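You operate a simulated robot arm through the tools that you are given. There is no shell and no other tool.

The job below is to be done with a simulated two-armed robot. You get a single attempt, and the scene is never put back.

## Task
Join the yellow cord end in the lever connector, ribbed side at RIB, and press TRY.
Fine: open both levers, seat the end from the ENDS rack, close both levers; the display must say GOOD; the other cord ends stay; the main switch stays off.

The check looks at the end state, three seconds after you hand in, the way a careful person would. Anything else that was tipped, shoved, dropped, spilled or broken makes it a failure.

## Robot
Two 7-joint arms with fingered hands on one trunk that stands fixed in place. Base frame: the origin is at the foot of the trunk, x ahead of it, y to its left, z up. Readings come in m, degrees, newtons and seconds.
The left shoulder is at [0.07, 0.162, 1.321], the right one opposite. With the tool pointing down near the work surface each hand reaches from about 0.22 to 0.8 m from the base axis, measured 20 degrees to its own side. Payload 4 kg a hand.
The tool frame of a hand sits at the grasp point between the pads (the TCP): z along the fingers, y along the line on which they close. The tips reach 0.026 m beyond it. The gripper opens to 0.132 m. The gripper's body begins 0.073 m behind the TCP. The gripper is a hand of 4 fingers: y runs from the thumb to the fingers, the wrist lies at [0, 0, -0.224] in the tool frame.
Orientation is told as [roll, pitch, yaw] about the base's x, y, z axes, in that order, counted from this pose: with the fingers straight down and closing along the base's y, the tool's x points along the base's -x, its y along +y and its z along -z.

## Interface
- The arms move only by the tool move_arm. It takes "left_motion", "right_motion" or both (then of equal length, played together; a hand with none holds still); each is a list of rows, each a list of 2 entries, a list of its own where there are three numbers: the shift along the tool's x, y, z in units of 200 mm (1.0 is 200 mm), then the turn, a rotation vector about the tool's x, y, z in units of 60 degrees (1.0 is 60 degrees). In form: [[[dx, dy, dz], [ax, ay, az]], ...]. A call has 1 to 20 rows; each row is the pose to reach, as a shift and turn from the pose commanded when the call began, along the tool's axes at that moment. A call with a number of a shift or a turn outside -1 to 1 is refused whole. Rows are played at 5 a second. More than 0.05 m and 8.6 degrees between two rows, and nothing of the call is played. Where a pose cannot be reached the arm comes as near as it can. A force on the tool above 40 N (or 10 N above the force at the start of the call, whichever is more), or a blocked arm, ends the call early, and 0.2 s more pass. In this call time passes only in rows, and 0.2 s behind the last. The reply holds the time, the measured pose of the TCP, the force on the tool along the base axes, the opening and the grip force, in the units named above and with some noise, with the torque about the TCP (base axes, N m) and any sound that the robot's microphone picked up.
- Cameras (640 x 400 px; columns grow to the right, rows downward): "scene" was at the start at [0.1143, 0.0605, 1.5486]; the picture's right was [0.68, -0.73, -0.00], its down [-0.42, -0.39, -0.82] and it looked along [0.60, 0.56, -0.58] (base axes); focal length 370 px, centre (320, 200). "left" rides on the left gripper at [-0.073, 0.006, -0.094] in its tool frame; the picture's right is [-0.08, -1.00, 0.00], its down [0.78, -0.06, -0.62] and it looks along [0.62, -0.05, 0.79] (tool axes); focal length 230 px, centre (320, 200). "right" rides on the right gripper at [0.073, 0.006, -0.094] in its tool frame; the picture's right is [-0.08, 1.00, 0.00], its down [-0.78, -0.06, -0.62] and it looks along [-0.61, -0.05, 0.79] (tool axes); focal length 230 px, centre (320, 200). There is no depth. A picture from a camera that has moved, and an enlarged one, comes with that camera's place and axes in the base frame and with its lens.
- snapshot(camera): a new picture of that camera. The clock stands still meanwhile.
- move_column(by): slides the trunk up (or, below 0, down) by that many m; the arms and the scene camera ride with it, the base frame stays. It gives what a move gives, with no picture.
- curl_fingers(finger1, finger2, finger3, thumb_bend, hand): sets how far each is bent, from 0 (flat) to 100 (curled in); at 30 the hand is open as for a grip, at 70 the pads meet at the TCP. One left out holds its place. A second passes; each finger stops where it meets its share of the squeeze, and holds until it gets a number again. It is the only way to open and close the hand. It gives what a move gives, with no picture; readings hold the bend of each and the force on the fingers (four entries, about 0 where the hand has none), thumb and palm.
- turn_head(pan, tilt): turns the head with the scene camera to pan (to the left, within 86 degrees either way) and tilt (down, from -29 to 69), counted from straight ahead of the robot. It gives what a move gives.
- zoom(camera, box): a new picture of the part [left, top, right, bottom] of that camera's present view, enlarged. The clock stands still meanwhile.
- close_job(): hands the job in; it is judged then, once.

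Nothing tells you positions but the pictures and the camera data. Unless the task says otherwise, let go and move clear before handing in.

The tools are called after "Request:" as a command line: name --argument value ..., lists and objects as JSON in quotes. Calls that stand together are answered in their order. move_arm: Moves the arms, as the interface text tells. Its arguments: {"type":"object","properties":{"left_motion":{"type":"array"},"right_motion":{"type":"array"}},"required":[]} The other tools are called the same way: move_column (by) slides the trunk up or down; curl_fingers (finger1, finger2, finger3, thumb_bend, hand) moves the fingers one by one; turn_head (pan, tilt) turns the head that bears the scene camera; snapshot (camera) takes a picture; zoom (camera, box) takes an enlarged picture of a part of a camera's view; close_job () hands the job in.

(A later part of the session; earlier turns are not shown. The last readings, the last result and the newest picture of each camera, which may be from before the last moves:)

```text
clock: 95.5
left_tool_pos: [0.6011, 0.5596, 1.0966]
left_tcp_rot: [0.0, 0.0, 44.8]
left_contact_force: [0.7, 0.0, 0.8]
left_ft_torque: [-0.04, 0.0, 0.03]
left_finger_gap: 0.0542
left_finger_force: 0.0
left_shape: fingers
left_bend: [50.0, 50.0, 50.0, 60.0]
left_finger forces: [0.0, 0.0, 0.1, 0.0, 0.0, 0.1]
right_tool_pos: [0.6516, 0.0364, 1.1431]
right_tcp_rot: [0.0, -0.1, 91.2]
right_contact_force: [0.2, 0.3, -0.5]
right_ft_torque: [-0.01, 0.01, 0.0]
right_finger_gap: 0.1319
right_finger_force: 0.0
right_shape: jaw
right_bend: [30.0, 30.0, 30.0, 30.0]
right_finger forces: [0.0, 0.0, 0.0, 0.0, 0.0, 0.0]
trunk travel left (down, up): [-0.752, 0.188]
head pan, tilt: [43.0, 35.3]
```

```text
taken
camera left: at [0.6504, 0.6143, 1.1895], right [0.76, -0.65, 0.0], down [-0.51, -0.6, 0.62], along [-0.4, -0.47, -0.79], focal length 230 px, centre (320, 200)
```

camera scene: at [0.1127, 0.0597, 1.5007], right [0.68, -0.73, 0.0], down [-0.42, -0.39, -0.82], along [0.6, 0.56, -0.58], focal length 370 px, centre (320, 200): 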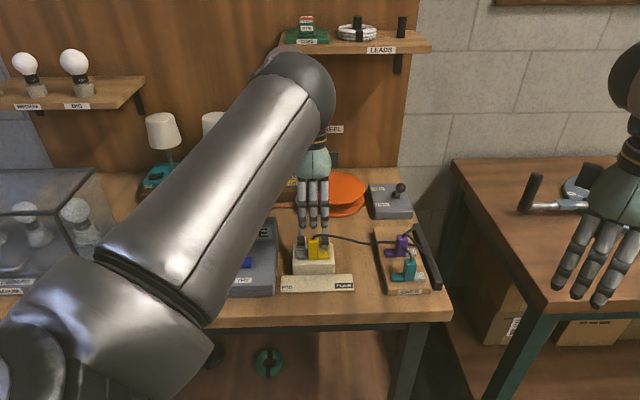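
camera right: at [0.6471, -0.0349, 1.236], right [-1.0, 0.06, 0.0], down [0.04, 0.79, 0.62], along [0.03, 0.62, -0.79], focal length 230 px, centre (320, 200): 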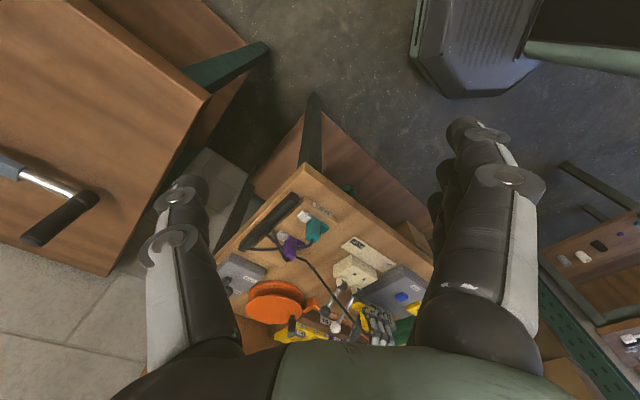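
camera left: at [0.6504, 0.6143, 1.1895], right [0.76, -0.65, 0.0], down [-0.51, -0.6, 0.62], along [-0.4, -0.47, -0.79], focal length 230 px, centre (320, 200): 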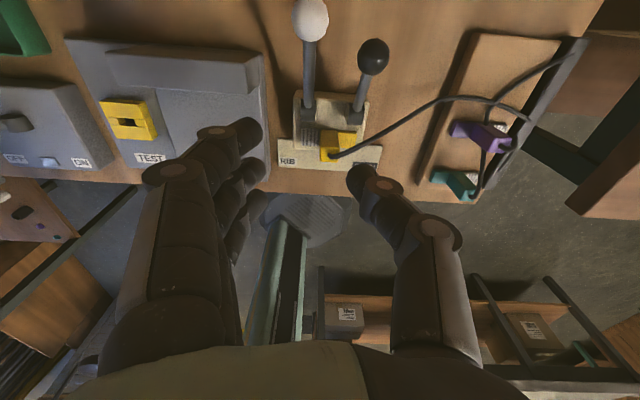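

Both balls are located: white about [0.644, 0.621, 0.967], black about [0.668, 0.562, 0.944]. I'll set a 55 mm opening and hover above the white ball with the hand tilted 15° forward for reach.

Request:
curl_fingers --hand "left" --finger1 55 --finger2 55 --finger3 55 --thumb_bend 55

Request:
move_arm --left_motion '[[[-0.09, 0.016, 0.05], [0, -0.0625, 0]], [[-0.18, 0.032, 0.12], [0, -0.125, 0]], [[-0.275, 0.048, 0.2], [0, -0.1875, 0]], [[-0.369, 0.065, 0.28], [0, -0.25, 0]]]'

Request:
snapshot --camera "left"

```text
clock: 96.5
left_tool_pos: [0.5999, 0.5588, 1.0952]
left_tcp_rot: [0.0, 0.0, 45.0]
left_contact_force: [-0.4, -0.3, 0.3]
left_ft_torque: [0.0, 0.0, -0.01]
left_finger_gap: 0.0546
left_finger_force: 0.0
left_shape: fingers
left_bend: [55.0, 55.0, 55.0, 55.0]
left_finger forces: [0.1, 0.0, 0.1, 0.0, 0.0, 0.0]
right_tool_pos: [0.6525, 0.0386, 1.1442]
right_tcp_rot: [0.1, -0.1, 91.2]
right_contact_force: [0.0, 0.6, -0.4]
right_ft_torque: [-0.01, 0.01, 0.02]
right_finger_gap: 0.1321
right_finger_force: 0.1
right_shape: jaw
right_bend: [30.0, 30.0, 30.0, 30.0]
right_finger forces: [0.1, 0.0, 0.1, 0.0, 0.0, 0.0]
trunk travel left (down, up): [-0.752, 0.188]
head pan, tilt: [43.0, 35.3]
```

```text
clock: 97.5
left_tool_pos: [0.6438, 0.622, 1.04]
left_tcp_rot: [0.0, -15.0, 44.9]
left_contact_force: [-0.1, -0.3, 0.4]
left_ft_torque: [-0.04, -0.01, 0.0]
left_finger_gap: 0.0546
left_finger_force: 0.1
left_shape: fingers
left_bend: [55.0, 55.0, 55.0, 55.0]
left_finger forces: [0.0, 0.1, 0.0, 0.1, 0.1, 0.1]
right_tool_pos: [0.6509, 0.0381, 1.1426]
right_tcp_rot: [0.0, 0.0, 91.2]
right_contact_force: [0.7, -0.3, -0.4]
right_ft_torque: [0.0, 0.03, 0.0]
right_finger_gap: 0.1318
right_finger_force: 0.0
right_shape: jaw
right_bend: [30.0, 30.0, 30.0, 30.0]
right_finger forces: [0.0, 0.0, 0.0, 0.1, 0.0, 0.0]
trunk travel left (down, up): [-0.752, 0.188]
head pan, tilt: [43.0, 35.3]
```

```text
taken
camera left: at [0.6745, 0.6571, 1.1488], right [0.76, -0.65, 0.02], down [-0.61, -0.69, 0.39], along [-0.24, -0.31, -0.92], focal length 230 px, centre (320, 200)
```

left: 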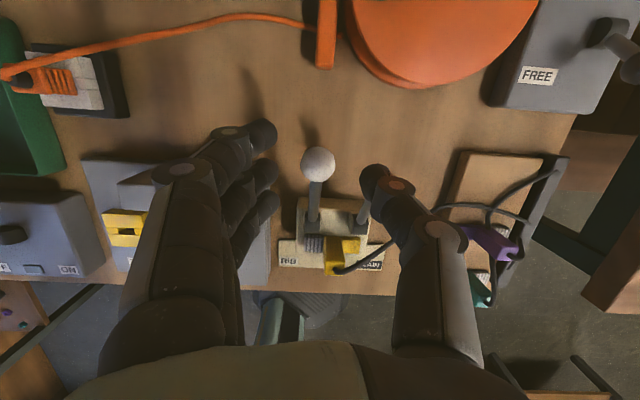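

The white ball is directly below by about 75 mm. I'll go straight down so that the fingers straddle it.

Request:
move_arm --left_motion '[[[0.032, 0, 0.12], [0, 0, 0]], [[0.064, 0, 0.24], [0, 0, 0]], [[0.0965, 0, 0.36], [0, 0, 0]]]'

Request:
snapshot --camera "left"

```text
clock: 98.3
left_tool_pos: [0.6441, 0.621, 0.9631]
left_tcp_rot: [0.0, -14.9, 44.9]
left_contact_force: [-1.1, 0.3, 0.5]
left_ft_torque: [0.0, 0.0, -0.01]
left_finger_gap: 0.0544
left_finger_force: 0.0
left_shape: fingers
left_bend: [55.0, 55.0, 55.0, 55.0]
left_finger forces: [0.1, 0.0, 0.0, 0.0, 0.1, 0.0]
right_tool_pos: [0.6518, 0.0379, 1.1432]
right_tcp_rot: [0.0, 0.0, 91.1]
right_contact_force: [-0.6, -0.3, -0.4]
right_ft_torque: [0.01, 0.0, -0.02]
right_finger_gap: 0.1319
right_finger_force: 0.0
right_shape: jaw
right_bend: [30.0, 30.0, 30.0, 30.0]
right_finger forces: [0.0, 0.0, 0.0, 0.0, 0.1, 0.0]
trunk travel left (down, up): [-0.752, 0.188]
head pan, tilt: [43.0, 35.3]
```

```text
taken
camera left: at [0.6748, 0.658, 1.0741], right [0.76, -0.65, 0.02], down [-0.61, -0.69, 0.39], along [-0.24, -0.31, -0.92], focal length 230 px, centre (320, 200)
```

left: 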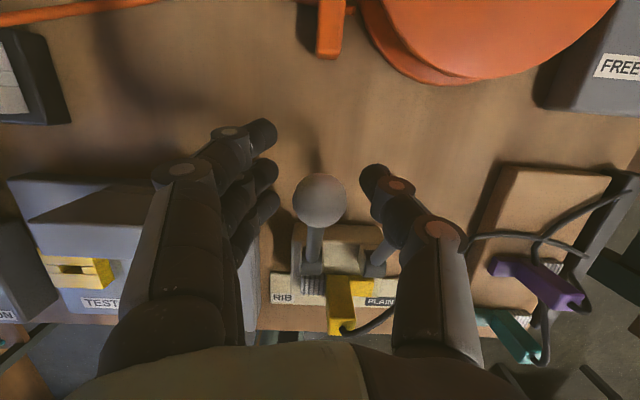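

The ball is exactly at the grasp point. I'll close the middle finger and thumb on it.

Request:
curl_fingers --hand "left" --finger2 74 --thumb_bend 72

```text
clock: 99.3
left_tool_pos: [0.6449, 0.6197, 0.9655]
left_tcp_rot: [-0.1, -14.9, 44.9]
left_contact_force: [0.7, -4.6, -3.0]
left_ft_torque: [-0.03, -0.01, -0.05]
left_finger_gap: 0.0382
left_finger_force: 7.5
left_shape: fingers
left_bend: [55.0, 71.0, 55.0, 69.0]
left_finger forces: [0.0, 6.1, 0.0, 0.0, 8.7, 0.0]
right_tool_pos: [0.6524, 0.0368, 1.1418]
right_tcp_rot: [0.0, -0.1, 91.2]
right_contact_force: [-0.7, 0.2, 0.3]
right_ft_torque: [0.02, -0.01, 0.0]
right_finger_gap: 0.1321
right_finger_force: 0.0
right_shape: jaw
right_bend: [30.0, 30.0, 30.0, 30.0]
right_finger forces: [0.0, 0.0, 0.0, 0.0, 0.0, 0.1]
trunk travel left (down, up): [-0.752, 0.188]
head pan, tilt: [43.0, 35.3]
```

Request:
snapshot --camera "left"

```text
taken
camera left: at [0.6752, 0.6568, 1.074], right [0.76, -0.65, 0.02], down [-0.61, -0.69, 0.39], along [-0.24, -0.31, -0.92], focal length 230 px, centre (320, 200)
```

left: 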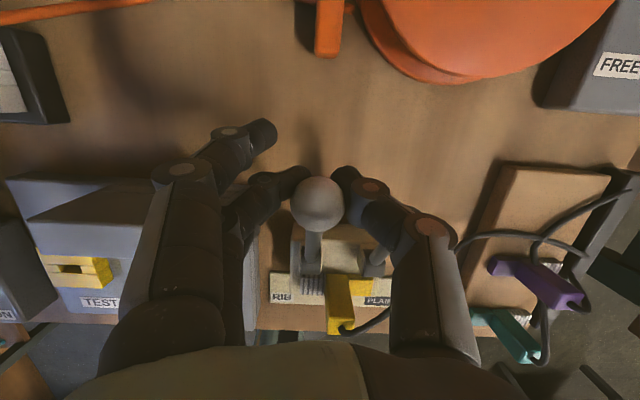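

The fingertips cup the ball from behind, which is what I want for pulling it forward. I'll swing the lever forward along its arc to past upright.

Request:
move_arm --left_motion '[[[0.0285, 0, -0.0595], [0, 0, 0]], [[0.0605, 0, -0.1105], [0, 0, 0]], [[0.1075, 0, -0.169], [0, 0, 0]], [[0.1615, 0, -0.2205], [0, 0, 0]], [[0.222, 0, -0.265], [0, 0, 0]], [[0.2875, 0, -0.301], [0, 0, 0]], [[0.3575, 0, -0.3285], [0, 0, 0]], [[0.4305, 0, -0.346], [0, 0, 0]]]'

Request:
snapshot --camera "left"

Request:
zoom --camera "right" --box '[310, 230, 410, 330]'

```text
clock: 101.1
left_tool_pos: [0.5713, 0.5483, 1.0103]
left_tcp_rot: [0.0, -15.0, 45.1]
left_contact_force: [0.7, 0.1, 0.1]
left_ft_torque: [0.03, 0.0, 0.01]
left_finger_gap: 0.0333
left_finger_force: 0.1
left_shape: fingers
left_bend: [55.0, 73.0, 55.0, 71.0]
left_finger forces: [0.0, 0.0, 0.1, 0.0, 0.1, 0.0]
right_tool_pos: [0.6509, 0.0366, 1.1436]
right_tcp_rot: [0.0, 0.0, 91.3]
right_contact_force: [-0.6, 0.1, 0.1]
right_ft_torque: [-0.03, -0.02, -0.02]
right_finger_gap: 0.1316
right_finger_force: 0.1
right_shape: jaw
right_bend: [30.0, 30.0, 30.0, 30.0]
right_finger forces: [0.1, 0.0, 0.1, 0.0, 0.0, 0.1]
trunk travel left (down, up): [-0.752, 0.188]
head pan, tilt: [43.0, 35.3]
```

```text
taken
camera left: at [0.6028, 0.5848, 1.1197], right [0.76, -0.65, 0.02], down [-0.61, -0.69, 0.39], along [-0.24, -0.31, -0.92], focal length 230 px, centre (320, 200)
```

left: 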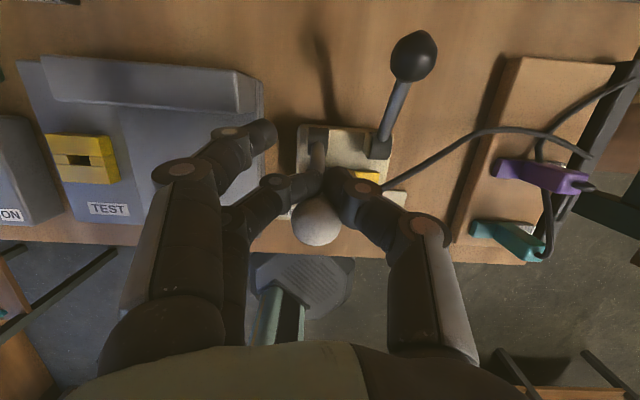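

```text
4.00 times, centred on (360, 280) of right
camera zoom: at [0.6467, -0.0359, 1.2363], right [-1.0, 0.06, 0.0], down [0.04, 0.79, 0.62], along [0.04, 0.62, -0.79], focal length 920 px, centre (160, -120)
```

zoom: 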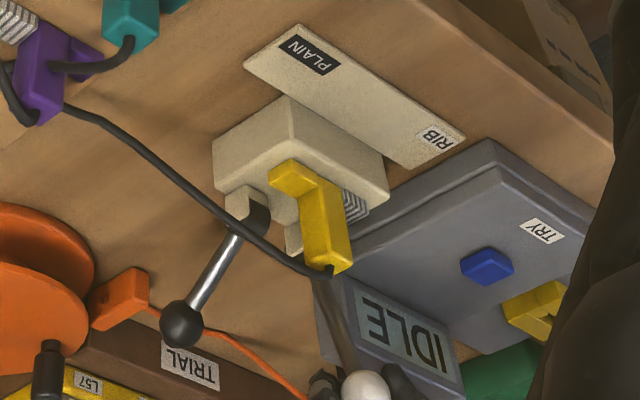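

The ball has moved ahead of the fingers at about 75°, with the fingers right behind it. I'll keep pushing it forward and down.

Request:
move_arm --left_motion '[[[0.075, 0, 0.005], [0, 0, 0]], [[0.15, 0, 0.02], [0, 0, 0]], [[0.23, 0, 0.052], [0, 0, 0]]]'

Request:
snapshot --camera "left"

Request:
zoom --camera "right" --box '[310, 230, 410, 330]'

```text
clock: 101.9
left_tool_pos: [0.5425, 0.5184, 0.9866]
left_tcp_rot: [0.0, -15.0, 45.0]
left_contact_force: [0.2, -0.2, 0.5]
left_ft_torque: [0.0, 0.01, 0.0]
left_finger_gap: 0.0333
left_finger_force: 0.1
left_shape: fingers
left_bend: [55.0, 73.0, 55.0, 71.0]
left_finger forces: [0.0, 0.1, 0.0, 0.0, 0.0, 0.0]
right_tool_pos: [0.6516, 0.0369, 1.1431]
right_tcp_rot: [0.0, -0.1, 91.2]
right_contact_force: [-0.3, -0.5, -0.1]
right_ft_torque: [-0.01, 0.04, 0.0]
right_finger_gap: 0.1317
right_finger_force: 0.0
right_shape: jaw
right_bend: [30.0, 30.0, 30.0, 30.0]
right_finger forces: [0.0, 0.1, 0.0, 0.0, 0.1, 0.1]
trunk travel left (down, up): [-0.752, 0.188]
head pan, tilt: [43.0, 35.3]
```

```text
taken
camera left: at [0.5729, 0.5551, 1.097], right [0.76, -0.65, 0.02], down [-0.61, -0.69, 0.39], along [-0.24, -0.31, -0.92], focal length 230 px, centre (320, 200)
```

left: 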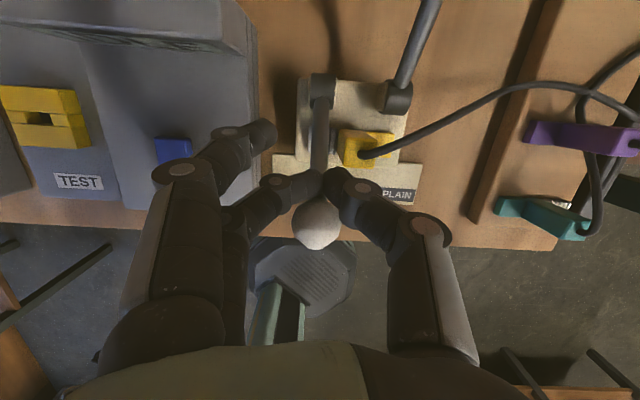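

```text
4.00 times, centred on (360, 280) of right
camera zoom: at [0.6469, -0.0358, 1.2362], right [-1.0, 0.06, 0.0], down [0.04, 0.79, 0.62], along [0.04, 0.62, -0.79], focal length 920 px, centre (160, -120)
```

zoom: 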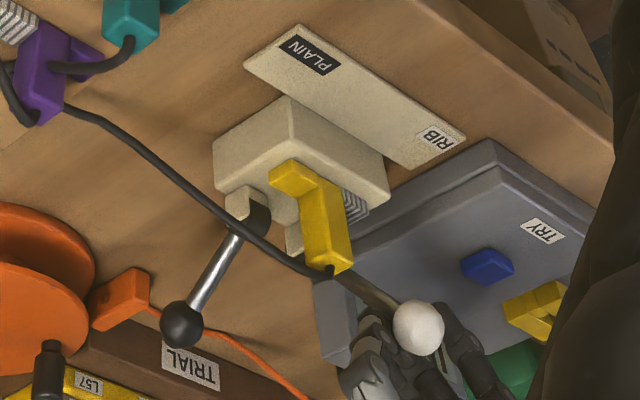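

The lever is at about 50°. Now I'll lift over the ball and come down on it from above with the closed fingertips.

Request:
move_arm --left_motion '[[[-0.032, 0, -0.12], [0, 0, 0]], [[-0.0647, 0, -0.2415], [0, 0, 0]], [[0.0565, 0, -0.274], [0, 0, 0]], [[0.07, 0, -0.225], [0, 0, 0]]]'

Request:
snapshot --camera "left"

Request:
zoom --camera "right" --box '[310, 230, 410, 330]'

```text
clock: 102.9
left_tool_pos: [0.5246, 0.5, 1.0277]
left_tcp_rot: [-0.1, -15.0, 45.1]
left_contact_force: [0.4, 0.0, 0.1]
left_ft_torque: [-0.02, -0.01, 0.03]
left_finger_gap: 0.0335
left_finger_force: 0.1
left_shape: fingers
left_bend: [55.0, 73.0, 55.0, 71.0]
left_finger forces: [0.0, 0.1, 0.0, 0.1, 0.1, 0.0]
right_tool_pos: [0.6514, 0.0373, 1.1427]
right_tcp_rot: [-0.2, 0.0, 91.2]
right_contact_force: [0.9, -0.1, 0.2]
right_ft_torque: [-0.05, 0.0, -0.01]
right_finger_gap: 0.1321
right_finger_force: 0.1
right_shape: jaw
right_bend: [30.0, 30.0, 30.0, 30.0]
right_finger forces: [0.1, 0.0, 0.1, 0.1, 0.0, 0.0]
trunk travel left (down, up): [-0.752, 0.188]
head pan, tilt: [43.0, 35.3]
```

```text
taken
camera left: at [0.5555, 0.5367, 1.1366], right [0.76, -0.65, 0.02], down [-0.61, -0.69, 0.39], along [-0.24, -0.31, -0.92], focal length 230 px, centre (320, 200)
```

left: 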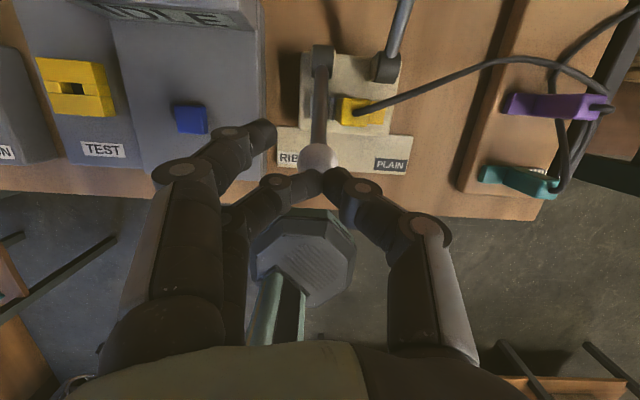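

```text
4.00 times, centred on (360, 280) of right
camera zoom: at [0.6473, -0.0351, 1.236], right [-1.0, 0.06, 0.0], down [0.04, 0.79, 0.62], along [0.04, 0.62, -0.79], focal length 920 px, centre (160, -120)
```

zoom: 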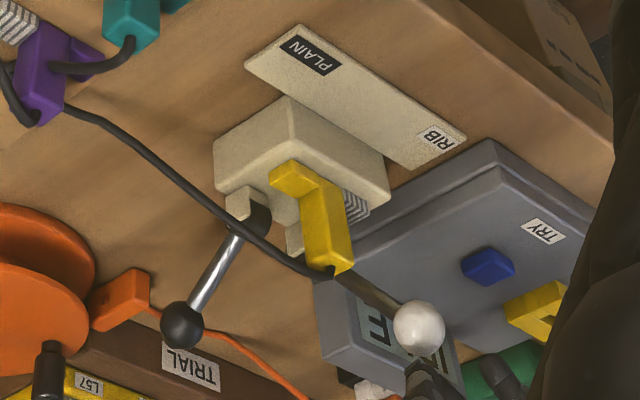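

The fingertips are right above the ball. I'll press it down along its arc.

Request:
move_arm --left_motion '[[[0.006, 0, 0.034], [0, 0, 0]], [[0.048, 0, 0.058], [0, 0, 0]], [[0.0895, 0, 0.082], [0, 0, 0]], [[0.1265, 0, 0.113], [0, 0, 0]], [[0.1635, 0, 0.1445], [0, 0, 0]], [[0.195, 0, 0.182], [0, 0, 0]], [[0.225, 0, 0.2185], [0, 0, 0]]]'

Request:
snapshot --camera "left"

Request:
zoom --camera "right" --box '[310, 230, 410, 330]'

```text
clock: 104.5
left_tool_pos: [0.5017, 0.4807, 0.9732]
left_tcp_rot: [0.0, -15.1, 45.0]
left_contact_force: [-0.3, 0.3, 0.3]
left_ft_torque: [-0.03, 0.01, 0.02]
left_finger_gap: 0.0335
left_finger_force: 0.0
left_shape: fingers
left_bend: [55.0, 73.0, 55.0, 71.0]
left_finger forces: [0.1, 0.0, 0.0, 0.0, 0.0, 0.0]
right_tool_pos: [0.6518, 0.037, 1.1436]
right_tcp_rot: [0.1, -0.2, 91.2]
right_contact_force: [0.5, 0.1, 0.4]
right_ft_torque: [-0.02, -0.01, 0.0]
right_finger_gap: 0.1321
right_finger_force: 0.1
right_shape: jaw
right_bend: [30.0, 30.0, 30.0, 30.0]
right_finger forces: [0.0, 0.0, 0.1, 0.0, 0.0, 0.0]
trunk travel left (down, up): [-0.752, 0.188]
head pan, tilt: [43.0, 35.3]
```

```text
taken
camera left: at [0.5326, 0.5151, 1.0834], right [0.76, -0.65, 0.02], down [-0.61, -0.69, 0.39], along [-0.24, -0.31, -0.92], focal length 230 px, centre (320, 200)
```

left: 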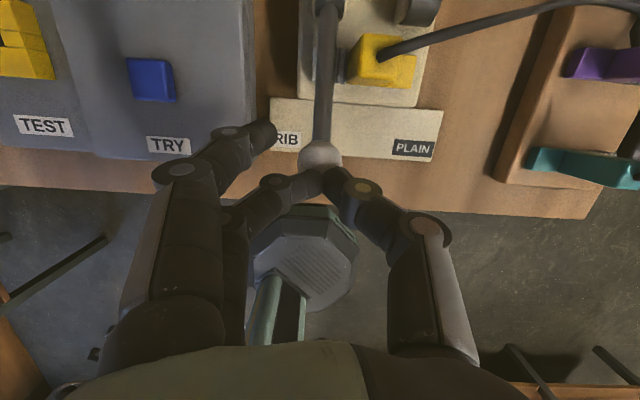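

```text
4.00 times, centred on (360, 280) of right
camera zoom: at [0.647, -0.0357, 1.2362], right [-1.0, 0.06, 0.0], down [0.04, 0.79, 0.62], along [0.04, 0.62, -0.79], focal length 920 px, centre (160, -120)
```

zoom: 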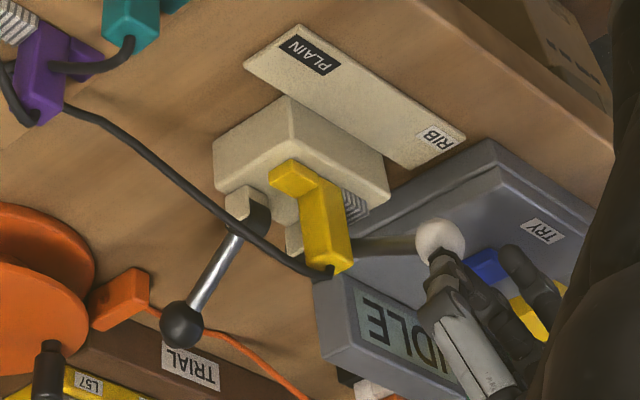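

Request:
move_arm --left_motion '[[[0.0245, 0, 0.042], [0, 0, 0]], [[0.0485, 0, 0.0835], [0, 0, 0]], [[0.06, 0, 0.11], [0, 0, 0]], [[0.07, 0, 0.137], [0, 0, 0]]]'

Request:
snapshot --camera "left"

Request:
zoom --camera "right" --box '[310, 230, 410, 330]'

```text
clock: 105.5
left_tool_pos: [0.4978, 0.4747, 0.9422]
left_tcp_rot: [0.0, -15.1, 44.9]
left_contact_force: [-0.3, -0.7, -0.3]
left_ft_torque: [0.0, -0.01, -0.01]
left_finger_gap: 0.0334
left_finger_force: 0.1
left_shape: fingers
left_bend: [55.0, 73.0, 55.0, 71.0]
left_finger forces: [0.0, 0.0, 0.0, 0.1, 0.0, 0.0]
right_tool_pos: [0.6519, 0.0378, 1.143]
right_tcp_rot: [0.0, -0.2, 91.2]
right_contact_force: [0.0, -0.7, 0.8]
right_ft_torque: [-0.01, 0.04, -0.01]
right_finger_gap: 0.132
right_finger_force: 0.0
right_shape: jaw
right_bend: [30.0, 30.0, 30.0, 30.0]
right_finger forces: [0.0, 0.0, 0.0, 0.0, 0.0, 0.1]
trunk travel left (down, up): [-0.752, 0.188]
head pan, tilt: [43.0, 35.3]
```

```text
taken
camera left: at [0.5281, 0.511, 1.0533], right [0.76, -0.65, 0.02], down [-0.61, -0.69, 0.39], along [-0.24, -0.31, -0.92], focal length 230 px, centre (320, 200)
```

left: 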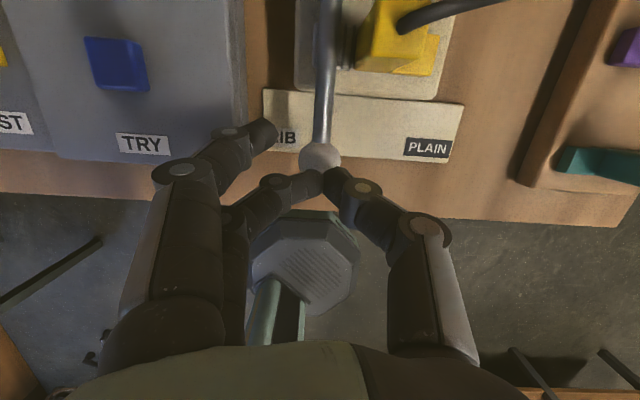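

```text
4.00 times, centred on (360, 280) of right
camera zoom: at [0.647, -0.0356, 1.2361], right [-1.0, 0.06, 0.0], down [0.04, 0.79, 0.62], along [0.04, 0.62, -0.79], focal length 920 px, centre (160, -120)
```

zoom: 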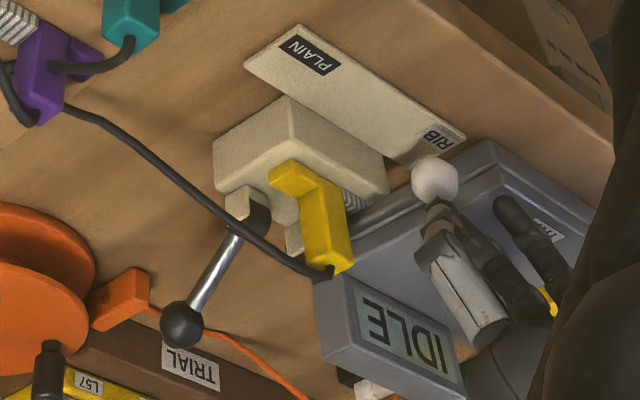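

Request:
move_arm --left_motion '[[[0.005, 0, 0.0193], [0, 0, 0]], [[0.01, 0, 0.0386], [0, 0, 0]]]'

Request:
zoom --camera "right" --box '[310, 230, 410, 330]'

```text
clock: 106.1
left_tool_pos: [0.4974, 0.4748, 0.9357]
left_tcp_rot: [-0.1, -15.0, 45.0]
left_contact_force: [-0.3, -0.5, -0.6]
left_ft_torque: [0.03, -0.02, 0.02]
left_finger_gap: 0.0332
left_finger_force: 0.0
left_shape: fingers
left_bend: [55.0, 73.0, 55.0, 71.0]
left_finger forces: [0.1, 0.0, 0.1, 0.1, 0.0, 0.0]
right_tool_pos: [0.6525, 0.0373, 1.1443]
right_tcp_rot: [0.1, -0.1, 91.1]
right_contact_force: [0.7, 0.7, 0.1]
right_ft_torque: [0.01, -0.02, -0.04]
right_finger_gap: 0.132
right_finger_force: 0.0
right_shape: jaw
right_bend: [30.0, 30.0, 30.0, 30.0]
right_finger forces: [0.0, 0.0, 0.0, 0.0, 0.0, 0.1]
trunk travel left (down, up): [-0.752, 0.188]
head pan, tilt: [43.0, 35.3]
```

```text
4.00 times, centred on (360, 280) of right
camera zoom: at [0.647, -0.0356, 1.2362], right [-1.0, 0.06, 0.0], down [0.04, 0.79, 0.62], along [0.04, 0.62, -0.79], focal length 920 px, centre (160, -120)
```

zoom: 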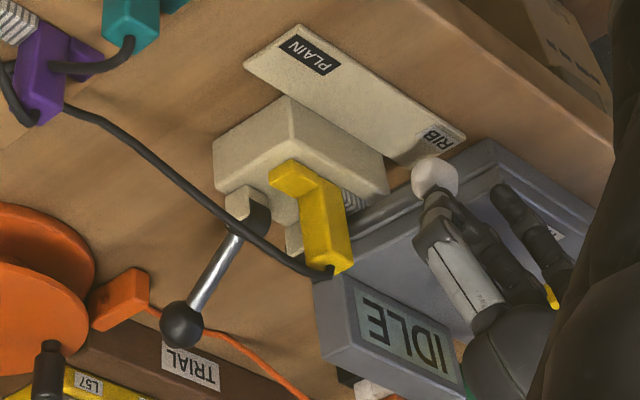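

Request:
move_arm --left_motion '[[[-0.05, 0, -0.19], [0, 0, 0]], [[-0.1, 0, -0.38], [0, 0, 0]], [[-0.15, 0, -0.57], [0, 0, 0]]]'

Request:
zoom --camera "right" --box '[310, 230, 410, 330]'

Request:
snapshot --camera "left"

Request:
snapshot --camera "scene"

```text
clock: 106.9
left_tool_pos: [0.4951, 0.474, 1.0552]
left_tcp_rot: [0.0, -15.0, 45.0]
left_contact_force: [-0.4, 0.2, -0.2]
left_ft_torque: [0.02, -0.03, -0.01]
left_finger_gap: 0.0337
left_finger_force: 0.1
left_shape: fingers
left_bend: [55.0, 73.0, 55.0, 71.0]
left_finger forces: [0.0, 0.1, 0.0, 0.0, 0.1, 0.1]
right_tool_pos: [0.6507, 0.0371, 1.1426]
right_tcp_rot: [-0.1, -0.1, 91.3]
right_contact_force: [-0.4, 0.5, -0.5]
right_ft_torque: [-0.01, -0.03, -0.01]
right_finger_gap: 0.132
right_finger_force: 0.1
right_shape: jaw
right_bend: [30.0, 30.0, 30.0, 30.0]
right_finger forces: [0.0, 0.1, 0.0, 0.0, 0.1, 0.1]
trunk travel left (down, up): [-0.752, 0.188]
head pan, tilt: [43.0, 35.3]
```

```text
4.00 times, centred on (360, 280) of right
camera zoom: at [0.6461, -0.036, 1.2366], right [-1.0, 0.06, 0.0], down [0.04, 0.79, 0.62], along [0.04, 0.62, -0.79], focal length 920 px, centre (160, -120)
```

zoom: 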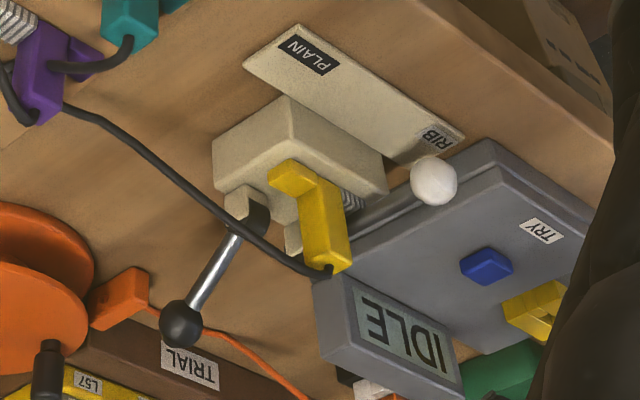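

```text
taken
camera left: at [0.5259, 0.5101, 1.1654], right [0.76, -0.65, 0.02], down [-0.61, -0.69, 0.39], along [-0.24, -0.31, -0.92], focal length 230 px, centre (320, 200)
```

left: 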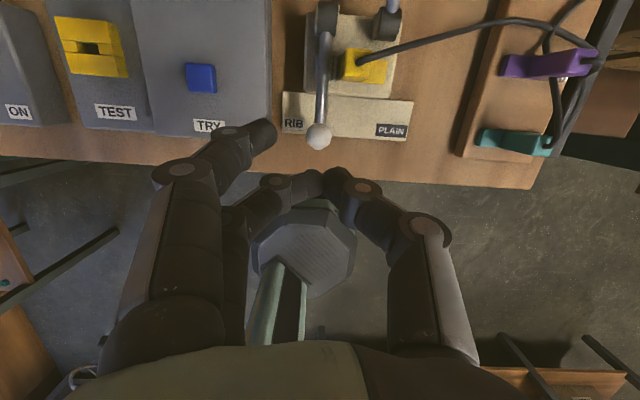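

```text
taken
camera scene: at [0.1134, 0.06, 1.5006], right [0.68, -0.73, 0.0], down [-0.42, -0.39, -0.82], along [0.6, 0.56, -0.58], focal length 370 px, centre (320, 200)
```

scene: 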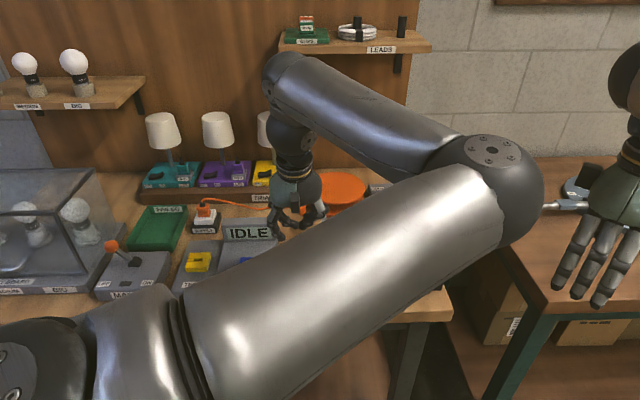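

The white lever is down, with the ball back at its original closed spot. I'll press it once more gently to make sure it's against its stop.

Request:
move_arm --left_motion '[[[0.04, 0, 0.16], [0, 0, 0]], [[0.085, 0, 0.34], [0, 0, 0]], [[0.125, 0, 0.5], [0, 0, 0]], [[0.142, 0, 0.565], [0, 0, 0]]]'

Request:
move_arm --left_motion '[[[0.005, 0, 0.0193], [0, 0, 0]], [[0.01, 0, 0.0386], [0, 0, 0]]]'

Request:
move_arm --left_motion '[[[0.004, 0, 0.0155], [0, 0, 0]]]'

```text
clock: 107.9
left_tool_pos: [0.4962, 0.4762, 0.9357]
left_tcp_rot: [0.0, -15.1, 45.0]
left_contact_force: [-0.1, -0.4, -0.2]
left_ft_torque: [-0.02, 0.02, -0.01]
left_finger_gap: 0.0335
left_finger_force: 0.1
left_shape: fingers
left_bend: [55.0, 73.0, 55.0, 71.0]
left_finger forces: [0.0, 0.0, 0.0, 0.0, 0.0, 0.1]
right_tool_pos: [0.6521, 0.0374, 1.1426]
right_tcp_rot: [0.0, 0.1, 91.2]
right_contact_force: [0.6, -0.3, 0.5]
right_ft_torque: [-0.01, 0.02, -0.03]
right_finger_gap: 0.1318
right_finger_force: 0.1
right_shape: jaw
right_bend: [30.0, 30.0, 30.0, 30.0]
right_finger forces: [0.0, 0.0, 0.0, 0.0, 0.0, 0.1]
trunk travel left (down, up): [-0.752, 0.188]
head pan, tilt: [43.0, 35.3]
```

```text
clock: 108.5
left_tool_pos: [0.4962, 0.4742, 0.9324]
left_tcp_rot: [0.1, -15.2, 44.9]
left_contact_force: [-1.3, -0.7, 19.6]
left_ft_torque: [0.01, -0.2, -0.02]
left_finger_gap: 0.0334
left_finger_force: 12.2
left_shape: fingers
left_bend: [55.0, 74.0, 55.0, 71.0]
left_finger forces: [0.1, 12.5, 0.0, 0.0, 11.8, 0.0]
right_tool_pos: [0.649, 0.0355, 1.1449]
right_tcp_rot: [-0.1, -0.3, 91.2]
right_contact_force: [-0.3, -0.2, -0.4]
right_ft_torque: [0.0, 0.02, 0.01]
right_finger_gap: 0.1319
right_finger_force: 0.1
right_shape: jaw
right_bend: [30.0, 30.0, 30.0, 30.0]
right_finger forces: [0.0, 0.0, 0.0, 0.0, 0.1, 0.0]
trunk travel left (down, up): [-0.752, 0.188]
head pan, tilt: [43.0, 35.3]
```

```text
clock: 108.9
left_tool_pos: [0.4966, 0.4734, 0.931]
left_tcp_rot: [-0.1, -15.6, 45.0]
left_contact_force: [0.0, -0.6, 30.6]
left_ft_torque: [0.14, -0.41, -0.02]
left_finger_gap: 0.0342
left_finger_force: 17.5
left_shape: fingers
left_bend: [55.0, 76.0, 55.0, 71.0]
left_finger forces: [0.0, 18.2, 0.0, 0.0, 16.6, 0.0]
right_tool_pos: [0.6486, 0.0346, 1.1459]
right_tcp_rot: [-0.1, -0.2, 91.2]
right_contact_force: [0.3, 0.1, 0.0]
right_ft_torque: [-0.01, 0.02, 0.0]
right_finger_gap: 0.132
right_finger_force: 0.1
right_shape: jaw
right_bend: [30.0, 30.0, 30.0, 30.0]
right_finger forces: [0.0, 0.0, 0.1, 0.1, 0.1, 0.0]
trunk travel left (down, up): [-0.752, 0.188]
head pan, tilt: [43.0, 35.3]
```

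The white lever is fully closed (it held 30 N without moving). Now the black lever: I'll lift off, open the fingers and hover above its ball.

Request:
move_arm --left_motion '[[[-0.042, 0, -0.157], [0, 0, 0]], [[-0.084, 0, -0.314], [0, 0, 0]], [[-0.126, 0, -0.471], [0, 0, 0]], [[-0.168, 0, -0.628], [0, 0, 0]]]'

Request:
curl_fingers --hand "left" --finger1 55 --finger2 55 --finger3 55 --thumb_bend 55

Request:
move_arm --left_motion '[[[-0.17, -0.059, 0.04], [0, 0, 0]], [[-0.34, -0.118, 0.1], [0, 0, 0]], [[-0.51, -0.177, 0.2], [0, 0, 0]], [[-0.68, -0.236, 0.3], [0, 0, 0]], [[-0.846, -0.295, 0.387], [0, 0, 0]]]'

Request:
snapshot --camera "left"

Request:
zoom --camera "right" --box '[310, 230, 410, 330]'

```text
clock: 109.9
left_tool_pos: [0.4983, 0.4742, 1.054]
left_tcp_rot: [0.0, -14.9, 45.0]
left_contact_force: [1.8, -0.3, 0.2]
left_ft_torque: [0.0, -0.02, -0.01]
left_finger_gap: 0.0335
left_finger_force: 0.0
left_shape: fingers
left_bend: [55.0, 73.0, 55.0, 71.0]
left_finger forces: [0.0, 0.0, 0.1, 0.1, 0.1, 0.0]
right_tool_pos: [0.6499, 0.0367, 1.1441]
right_tcp_rot: [-0.1, -0.1, 91.3]
right_contact_force: [0.4, 0.2, 0.8]
right_ft_torque: [-0.01, 0.0, 0.01]
right_finger_gap: 0.132
right_finger_force: 0.1
right_shape: jaw
right_bend: [30.0, 30.0, 30.0, 30.0]
right_finger forces: [0.1, 0.0, 0.0, 0.0, 0.0, 0.1]
trunk travel left (down, up): [-0.752, 0.188]
head pan, tilt: [43.0, 35.3]
```

```text
clock: 110.9
left_tool_pos: [0.4997, 0.4756, 1.0525]
left_tcp_rot: [0.1, -14.9, 45.0]
left_contact_force: [-0.1, -0.1, 0.0]
left_ft_torque: [0.02, 0.02, 0.01]
left_finger_gap: 0.0546
left_finger_force: 0.0
left_shape: fingers
left_bend: [55.0, 55.0, 55.0, 55.0]
left_finger forces: [0.0, 0.0, 0.1, 0.0, 0.0, 0.0]
right_tool_pos: [0.6521, 0.0376, 1.1424]
right_tcp_rot: [0.0, 0.0, 91.2]
right_contact_force: [0.2, -0.9, 0.4]
right_ft_torque: [0.01, -0.02, -0.01]
right_finger_gap: 0.132
right_finger_force: 0.0
right_shape: jaw
right_bend: [30.0, 30.0, 30.0, 30.0]
right_finger forces: [0.0, 0.1, 0.0, 0.0, 0.0, 0.0]
trunk travel left (down, up): [-0.752, 0.188]
head pan, tilt: [43.0, 35.3]
```

```text
clock: 112.1
left_tool_pos: [0.6711, 0.5656, 1.0209]
left_tcp_rot: [-0.1, -14.9, 45.1]
left_contact_force: [-0.3, -0.5, 0.2]
left_ft_torque: [0.01, -0.01, 0.02]
left_finger_gap: 0.0545
left_finger_force: 0.1
left_shape: fingers
left_bend: [55.0, 55.0, 55.0, 55.0]
left_finger forces: [0.0, 0.0, 0.0, 0.0, 0.1, 0.0]
right_tool_pos: [0.6508, 0.0393, 1.143]
right_tcp_rot: [0.1, 0.1, 91.2]
right_contact_force: [-0.1, 0.0, -0.1]
right_ft_torque: [-0.03, 0.0, 0.01]
right_finger_gap: 0.132
right_finger_force: 0.1
right_shape: jaw
right_bend: [30.0, 30.0, 30.0, 30.0]
right_finger forces: [0.0, 0.1, 0.0, 0.0, 0.0, 0.1]
trunk travel left (down, up): [-0.752, 0.188]
head pan, tilt: [43.0, 35.3]
```

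```text
taken
camera left: at [0.7017, 0.6032, 1.1313], right [0.76, -0.65, 0.02], down [-0.6, -0.69, 0.39], along [-0.24, -0.31, -0.92], focal length 230 px, centre (320, 200)
```

left: 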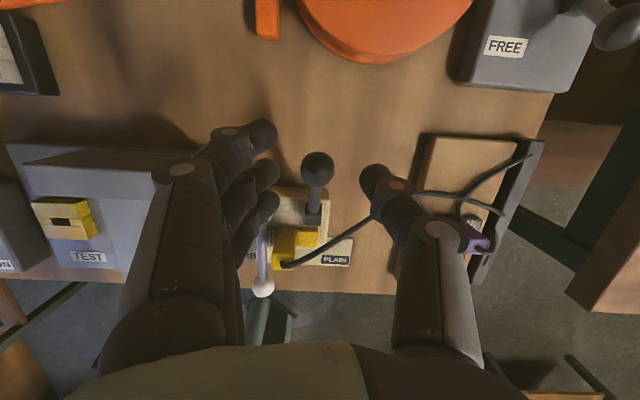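

```text
4.00 times, centred on (360, 280) of right
camera zoom: at [0.6472, -0.0333, 1.2361], right [-1.0, 0.06, 0.0], down [0.04, 0.79, 0.62], along [0.04, 0.61, -0.79], focal length 920 px, centre (160, -120)
```

zoom: 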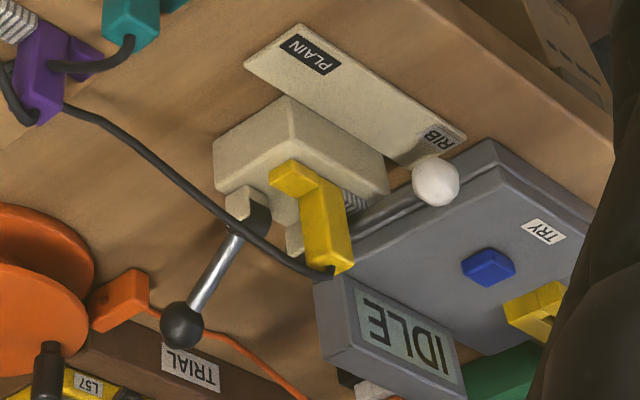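

The black ball is right below. I'll go down onto it and grip.

Request:
move_arm --left_motion '[[[0.038, 0, 0.123], [0, 0, 0]], [[0.076, 0, 0.245], [0, 0, 0]], [[0.114, 0, 0.368], [0, 0, 0]]]'

Request:
snapshot --camera "left"

```text
clock: 112.9
left_tool_pos: [0.6693, 0.5609, 0.9476]
left_tcp_rot: [0.0, -15.0, 45.1]
left_contact_force: [-0.7, -0.2, 0.7]
left_ft_torque: [0.03, 0.0, 0.0]
left_finger_gap: 0.0548
left_finger_force: 0.2
left_shape: fingers
left_bend: [55.0, 55.0, 55.0, 55.0]
left_finger forces: [0.0, 0.0, 0.0, 0.0, 0.0, 0.1]
right_tool_pos: [0.6504, 0.0371, 1.1433]
right_tcp_rot: [0.0, -0.2, 91.2]
right_contact_force: [1.1, 0.4, 0.0]
right_ft_torque: [0.01, 0.01, -0.03]
right_finger_gap: 0.1321
right_finger_force: 0.0
right_shape: jaw
right_bend: [30.0, 30.0, 30.0, 30.0]
right_finger forces: [0.0, 0.1, 0.0, 0.0, 0.0, 0.0]
trunk travel left (down, up): [-0.752, 0.188]
head pan, tilt: [43.0, 35.3]
```

```text
taken
camera left: at [0.6988, 0.5981, 1.0579], right [0.76, -0.65, 0.02], down [-0.61, -0.69, 0.39], along [-0.24, -0.31, -0.92], focal length 230 px, centre (320, 200)
```

left: 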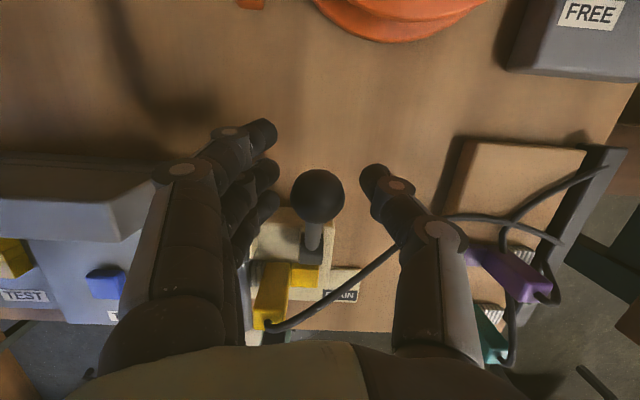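

Request:
curl_fingers --hand "left" --finger2 74 --thumb_bend 72

Request:
snapshot --camera "left"

```text
clock: 113.9
left_tool_pos: [0.6673, 0.5603, 0.9481]
left_tcp_rot: [0.0, -14.9, 45.0]
left_contact_force: [0.1, -3.5, -3.3]
left_ft_torque: [-0.06, -0.03, -0.02]
left_finger_gap: 0.0373
left_finger_force: 7.0
left_shape: fingers
left_bend: [55.0, 71.0, 55.0, 68.0]
left_finger forces: [0.1, 6.9, 0.1, 0.0, 7.8, 0.0]
right_tool_pos: [0.6516, 0.0377, 1.143]
right_tcp_rot: [0.0, -0.1, 91.2]
right_contact_force: [0.2, 0.7, 0.4]
right_ft_torque: [0.01, 0.02, 0.01]
right_finger_gap: 0.1322
right_finger_force: 0.0
right_shape: jaw
right_bend: [30.0, 30.0, 30.0, 30.0]
right_finger forces: [0.0, 0.0, 0.0, 0.1, 0.0, 0.1]
trunk travel left (down, up): [-0.752, 0.188]
head pan, tilt: [43.0, 35.3]
```

```text
taken
camera left: at [0.6992, 0.5974, 1.0573], right [0.76, -0.65, 0.02], down [-0.61, -0.69, 0.39], along [-0.24, -0.31, -0.92], focal length 230 px, centre (320, 200)
```

left: 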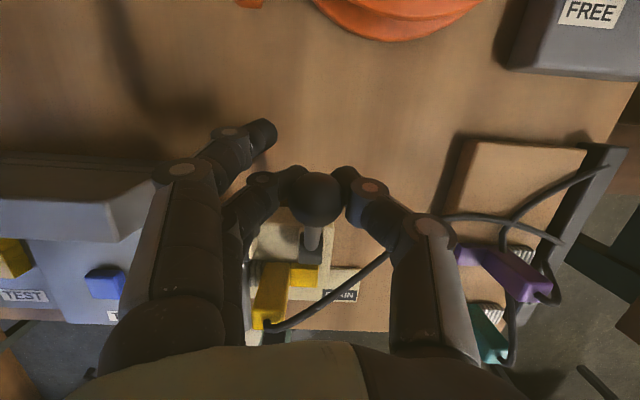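

Gripped with tips cupping behind the ball. Swing the black lever forward along its arc.

Request:
move_arm --left_motion '[[[0.0185, 0, -0.0385], [0, 0, 0]], [[0.042, 0, -0.0755], [0, 0, 0]], [[0.0755, 0, -0.118], [0, 0, 0]], [[0.115, 0, -0.155], [0, 0, 0]], [[0.1585, 0, -0.187], [0, 0, 0]], [[0.206, 0, -0.213], [0, 0, 0]], [[0.2565, 0, -0.2325], [0, 0, 0]], [[0.3085, 0, -0.2455], [0, 0, 0]]]'

Request:
snapshot --camera "left"

Request:
zoom --camera "right" --box '[310, 230, 410, 330]'

```text
clock: 115.7
left_tool_pos: [0.616, 0.5099, 0.9795]
left_tcp_rot: [0.1, -15.0, 44.8]
left_contact_force: [0.3, 0.2, -1.5]
left_ft_torque: [-0.03, -0.01, 0.01]
left_finger_gap: 0.0332
left_finger_force: 0.1
left_shape: fingers
left_bend: [55.0, 73.0, 55.0, 71.0]
left_finger forces: [0.1, 0.1, 0.0, 0.0, 0.0, 0.0]
right_tool_pos: [0.6501, 0.0374, 1.1426]
right_tcp_rot: [-0.1, -0.2, 91.2]
right_contact_force: [-0.9, 0.8, 0.7]
right_ft_torque: [0.02, 0.01, -0.02]
right_finger_gap: 0.132
right_finger_force: 0.2
right_shape: jaw
right_bend: [30.0, 30.0, 30.0, 30.0]
right_finger forces: [0.1, 0.1, 0.1, 0.1, 0.0, 0.0]
trunk travel left (down, up): [-0.752, 0.188]
head pan, tilt: [43.0, 35.3]
```

```text
taken
camera left: at [0.6465, 0.5459, 1.0896], right [0.76, -0.65, 0.02], down [-0.61, -0.69, 0.39], along [-0.24, -0.31, -0.92], focal length 230 px, centre (320, 200)
```

left: 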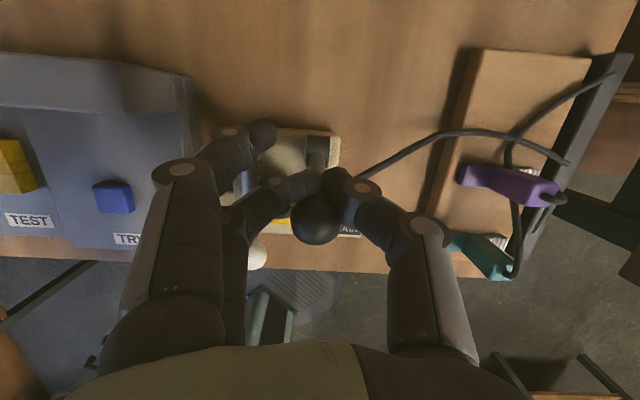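

```text
4.00 times, centred on (360, 280) of right
camera zoom: at [0.6469, -0.0357, 1.2362], right [-1.0, 0.06, 0.0], down [0.04, 0.79, 0.62], along [0.04, 0.62, -0.79], focal length 920 px, centre (160, -120)
```

zoom: 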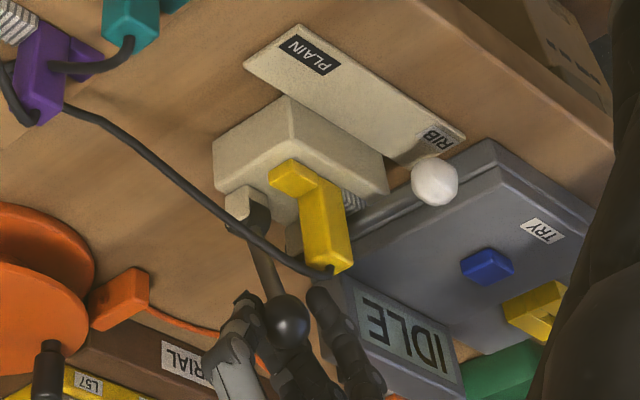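

The black lever is at about 72°. Before pushing further, the open fingers would pass over the yellow grip, so I'll lift, close all the fingers into a narrow fist and continue from behind the ball.

Request:
move_arm --left_motion '[[[-0.045, 0, -0.17], [0, 0, 0]], [[-0.0905, 0, -0.338], [0, 0, 0]]]'

Request:
curl_fingers --hand "left" --finger1 73 --finger2 73 --finger3 73 --thumb_bend 71

Request:
snapshot --camera "left"

Request:
zoom --camera "right" --box '[310, 230, 410, 330]'

```text
clock: 116.3
left_tool_pos: [0.6156, 0.5101, 1.0481]
left_tcp_rot: [0.0, -15.0, 45.0]
left_contact_force: [-0.4, 0.3, 0.2]
left_ft_torque: [-0.01, 0.01, 0.02]
left_finger_gap: 0.033
left_finger_force: 0.1
left_shape: fingers
left_bend: [55.0, 73.0, 55.0, 71.0]
left_finger forces: [0.0, 0.1, 0.0, 0.0, 0.1, 0.0]
right_tool_pos: [0.6501, 0.0352, 1.1427]
right_tcp_rot: [-0.1, -0.1, 91.2]
right_contact_force: [-0.9, 0.5, 0.4]
right_ft_torque: [0.02, -0.02, 0.01]
right_finger_gap: 0.1317
right_finger_force: 0.0
right_shape: jaw
right_bend: [30.0, 30.0, 30.0, 30.0]
right_finger forces: [0.1, 0.0, 0.1, 0.1, 0.0, 0.0]
trunk travel left (down, up): [-0.752, 0.188]
head pan, tilt: [43.0, 35.3]
```

```text
clock: 117.3
left_tool_pos: [0.616, 0.5116, 1.0473]
left_tcp_rot: [0.0, -15.1, 44.9]
left_contact_force: [0.7, -0.2, -0.4]
left_ft_torque: [-0.04, 0.01, -0.04]
left_finger_gap: 0.0112
left_finger_force: 0.1
left_shape: fingers
left_bend: [73.0, 73.0, 73.0, 70.0]
left_finger forces: [0.1, 0.0, 0.1, 0.1, 0.0, 0.1]
right_tool_pos: [0.6513, 0.0372, 1.1431]
right_tcp_rot: [0.0, -0.1, 91.3]
right_contact_force: [-0.2, -0.6, 0.5]
right_ft_torque: [0.01, -0.03, 0.01]
right_finger_gap: 0.1321
right_finger_force: 0.0
right_shape: jaw
right_bend: [30.0, 30.0, 30.0, 30.0]
right_finger forces: [0.0, 0.0, 0.1, 0.0, 0.0, 0.0]
trunk travel left (down, up): [-0.752, 0.188]
head pan, tilt: [43.0, 35.3]
```

```text
taken
camera left: at [0.6466, 0.5477, 1.1578], right [0.76, -0.65, 0.02], down [-0.61, -0.69, 0.39], along [-0.24, -0.31, -0.92], focal length 230 px, centre (320, 200)
```

left: 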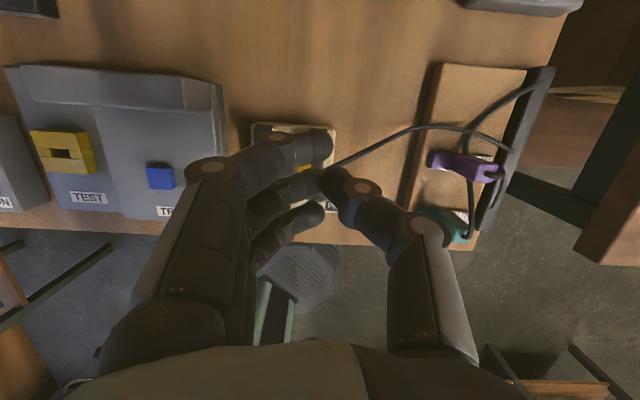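

```text
4.00 times, centred on (360, 280) of right
camera zoom: at [0.6468, -0.0357, 1.2362], right [-1.0, 0.06, 0.0], down [0.04, 0.79, 0.62], along [0.04, 0.62, -0.79], focal length 920 px, centre (160, -120)
```

zoom: 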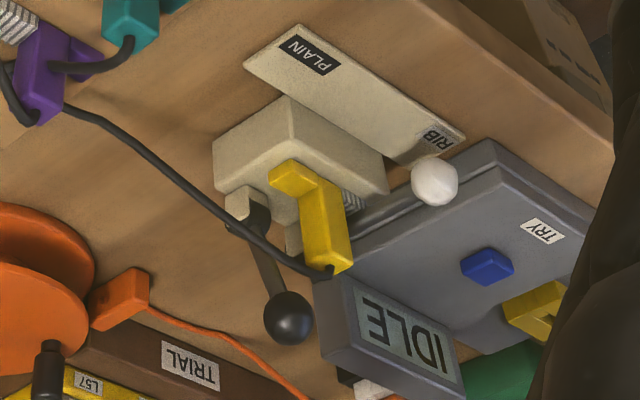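

Request:
move_arm --left_motion '[[[-0.0966, 0, 0.026], [0, 0, 0]], [[-0.064, 0, 0.147], [0, 0, 0]], [[-0.032, 0, 0.2675], [0, 0, 0]], [[0.025, 0, 0.258], [0, 0, 0]], [[0.077, 0, 0.2485], [0, 0, 0]], [[0.136, 0, 0.248], [0, 0, 0]], [[0.196, 0, 0.2475], [0, 0, 0]]]'

Request:
zoom --camera "right" --box '[310, 230, 410, 330]'

Request:
snapshot --camera "left"

```text
clock: 118.9
left_tool_pos: [0.5978, 0.4909, 0.9936]
left_tcp_rot: [0.0, -15.0, 45.0]
left_contact_force: [0.2, -0.5, 0.4]
left_ft_torque: [-0.04, -0.01, 0.02]
left_finger_gap: 0.011
left_finger_force: 0.0
left_shape: fingers
left_bend: [73.0, 73.0, 73.0, 70.0]
left_finger forces: [0.0, 0.0, 0.0, 0.0, 0.0, 0.0]
right_tool_pos: [0.6512, 0.0376, 1.1435]
right_tcp_rot: [-0.1, -0.1, 91.3]
right_contact_force: [1.1, -0.5, -0.4]
right_ft_torque: [0.02, 0.01, -0.01]
right_finger_gap: 0.1317
right_finger_force: 0.1
right_shape: jaw
right_bend: [30.0, 30.0, 30.0, 30.0]
right_finger forces: [0.0, 0.1, 0.0, 0.0, 0.0, 0.0]
trunk travel left (down, up): [-0.752, 0.188]
head pan, tilt: [43.0, 35.3]
```

```text
4.00 times, centred on (360, 280) of right
camera zoom: at [0.6466, -0.0362, 1.2364], right [-1.0, 0.06, 0.0], down [0.04, 0.79, 0.62], along [0.04, 0.62, -0.79], focal length 920 px, centre (160, -120)
```

zoom: 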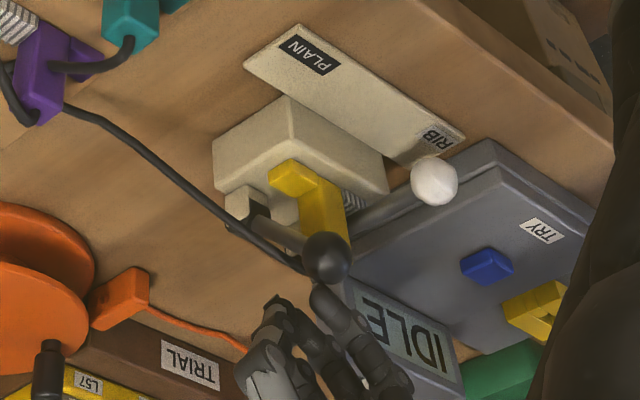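

```text
taken
camera left: at [0.6292, 0.5275, 1.1028], right [0.76, -0.65, 0.02], down [-0.61, -0.69, 0.39], along [-0.24, -0.31, -0.92], focal length 230 px, centre (320, 200)
```

left: 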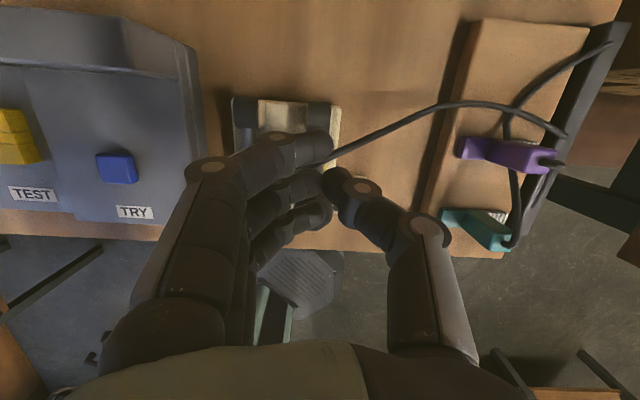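

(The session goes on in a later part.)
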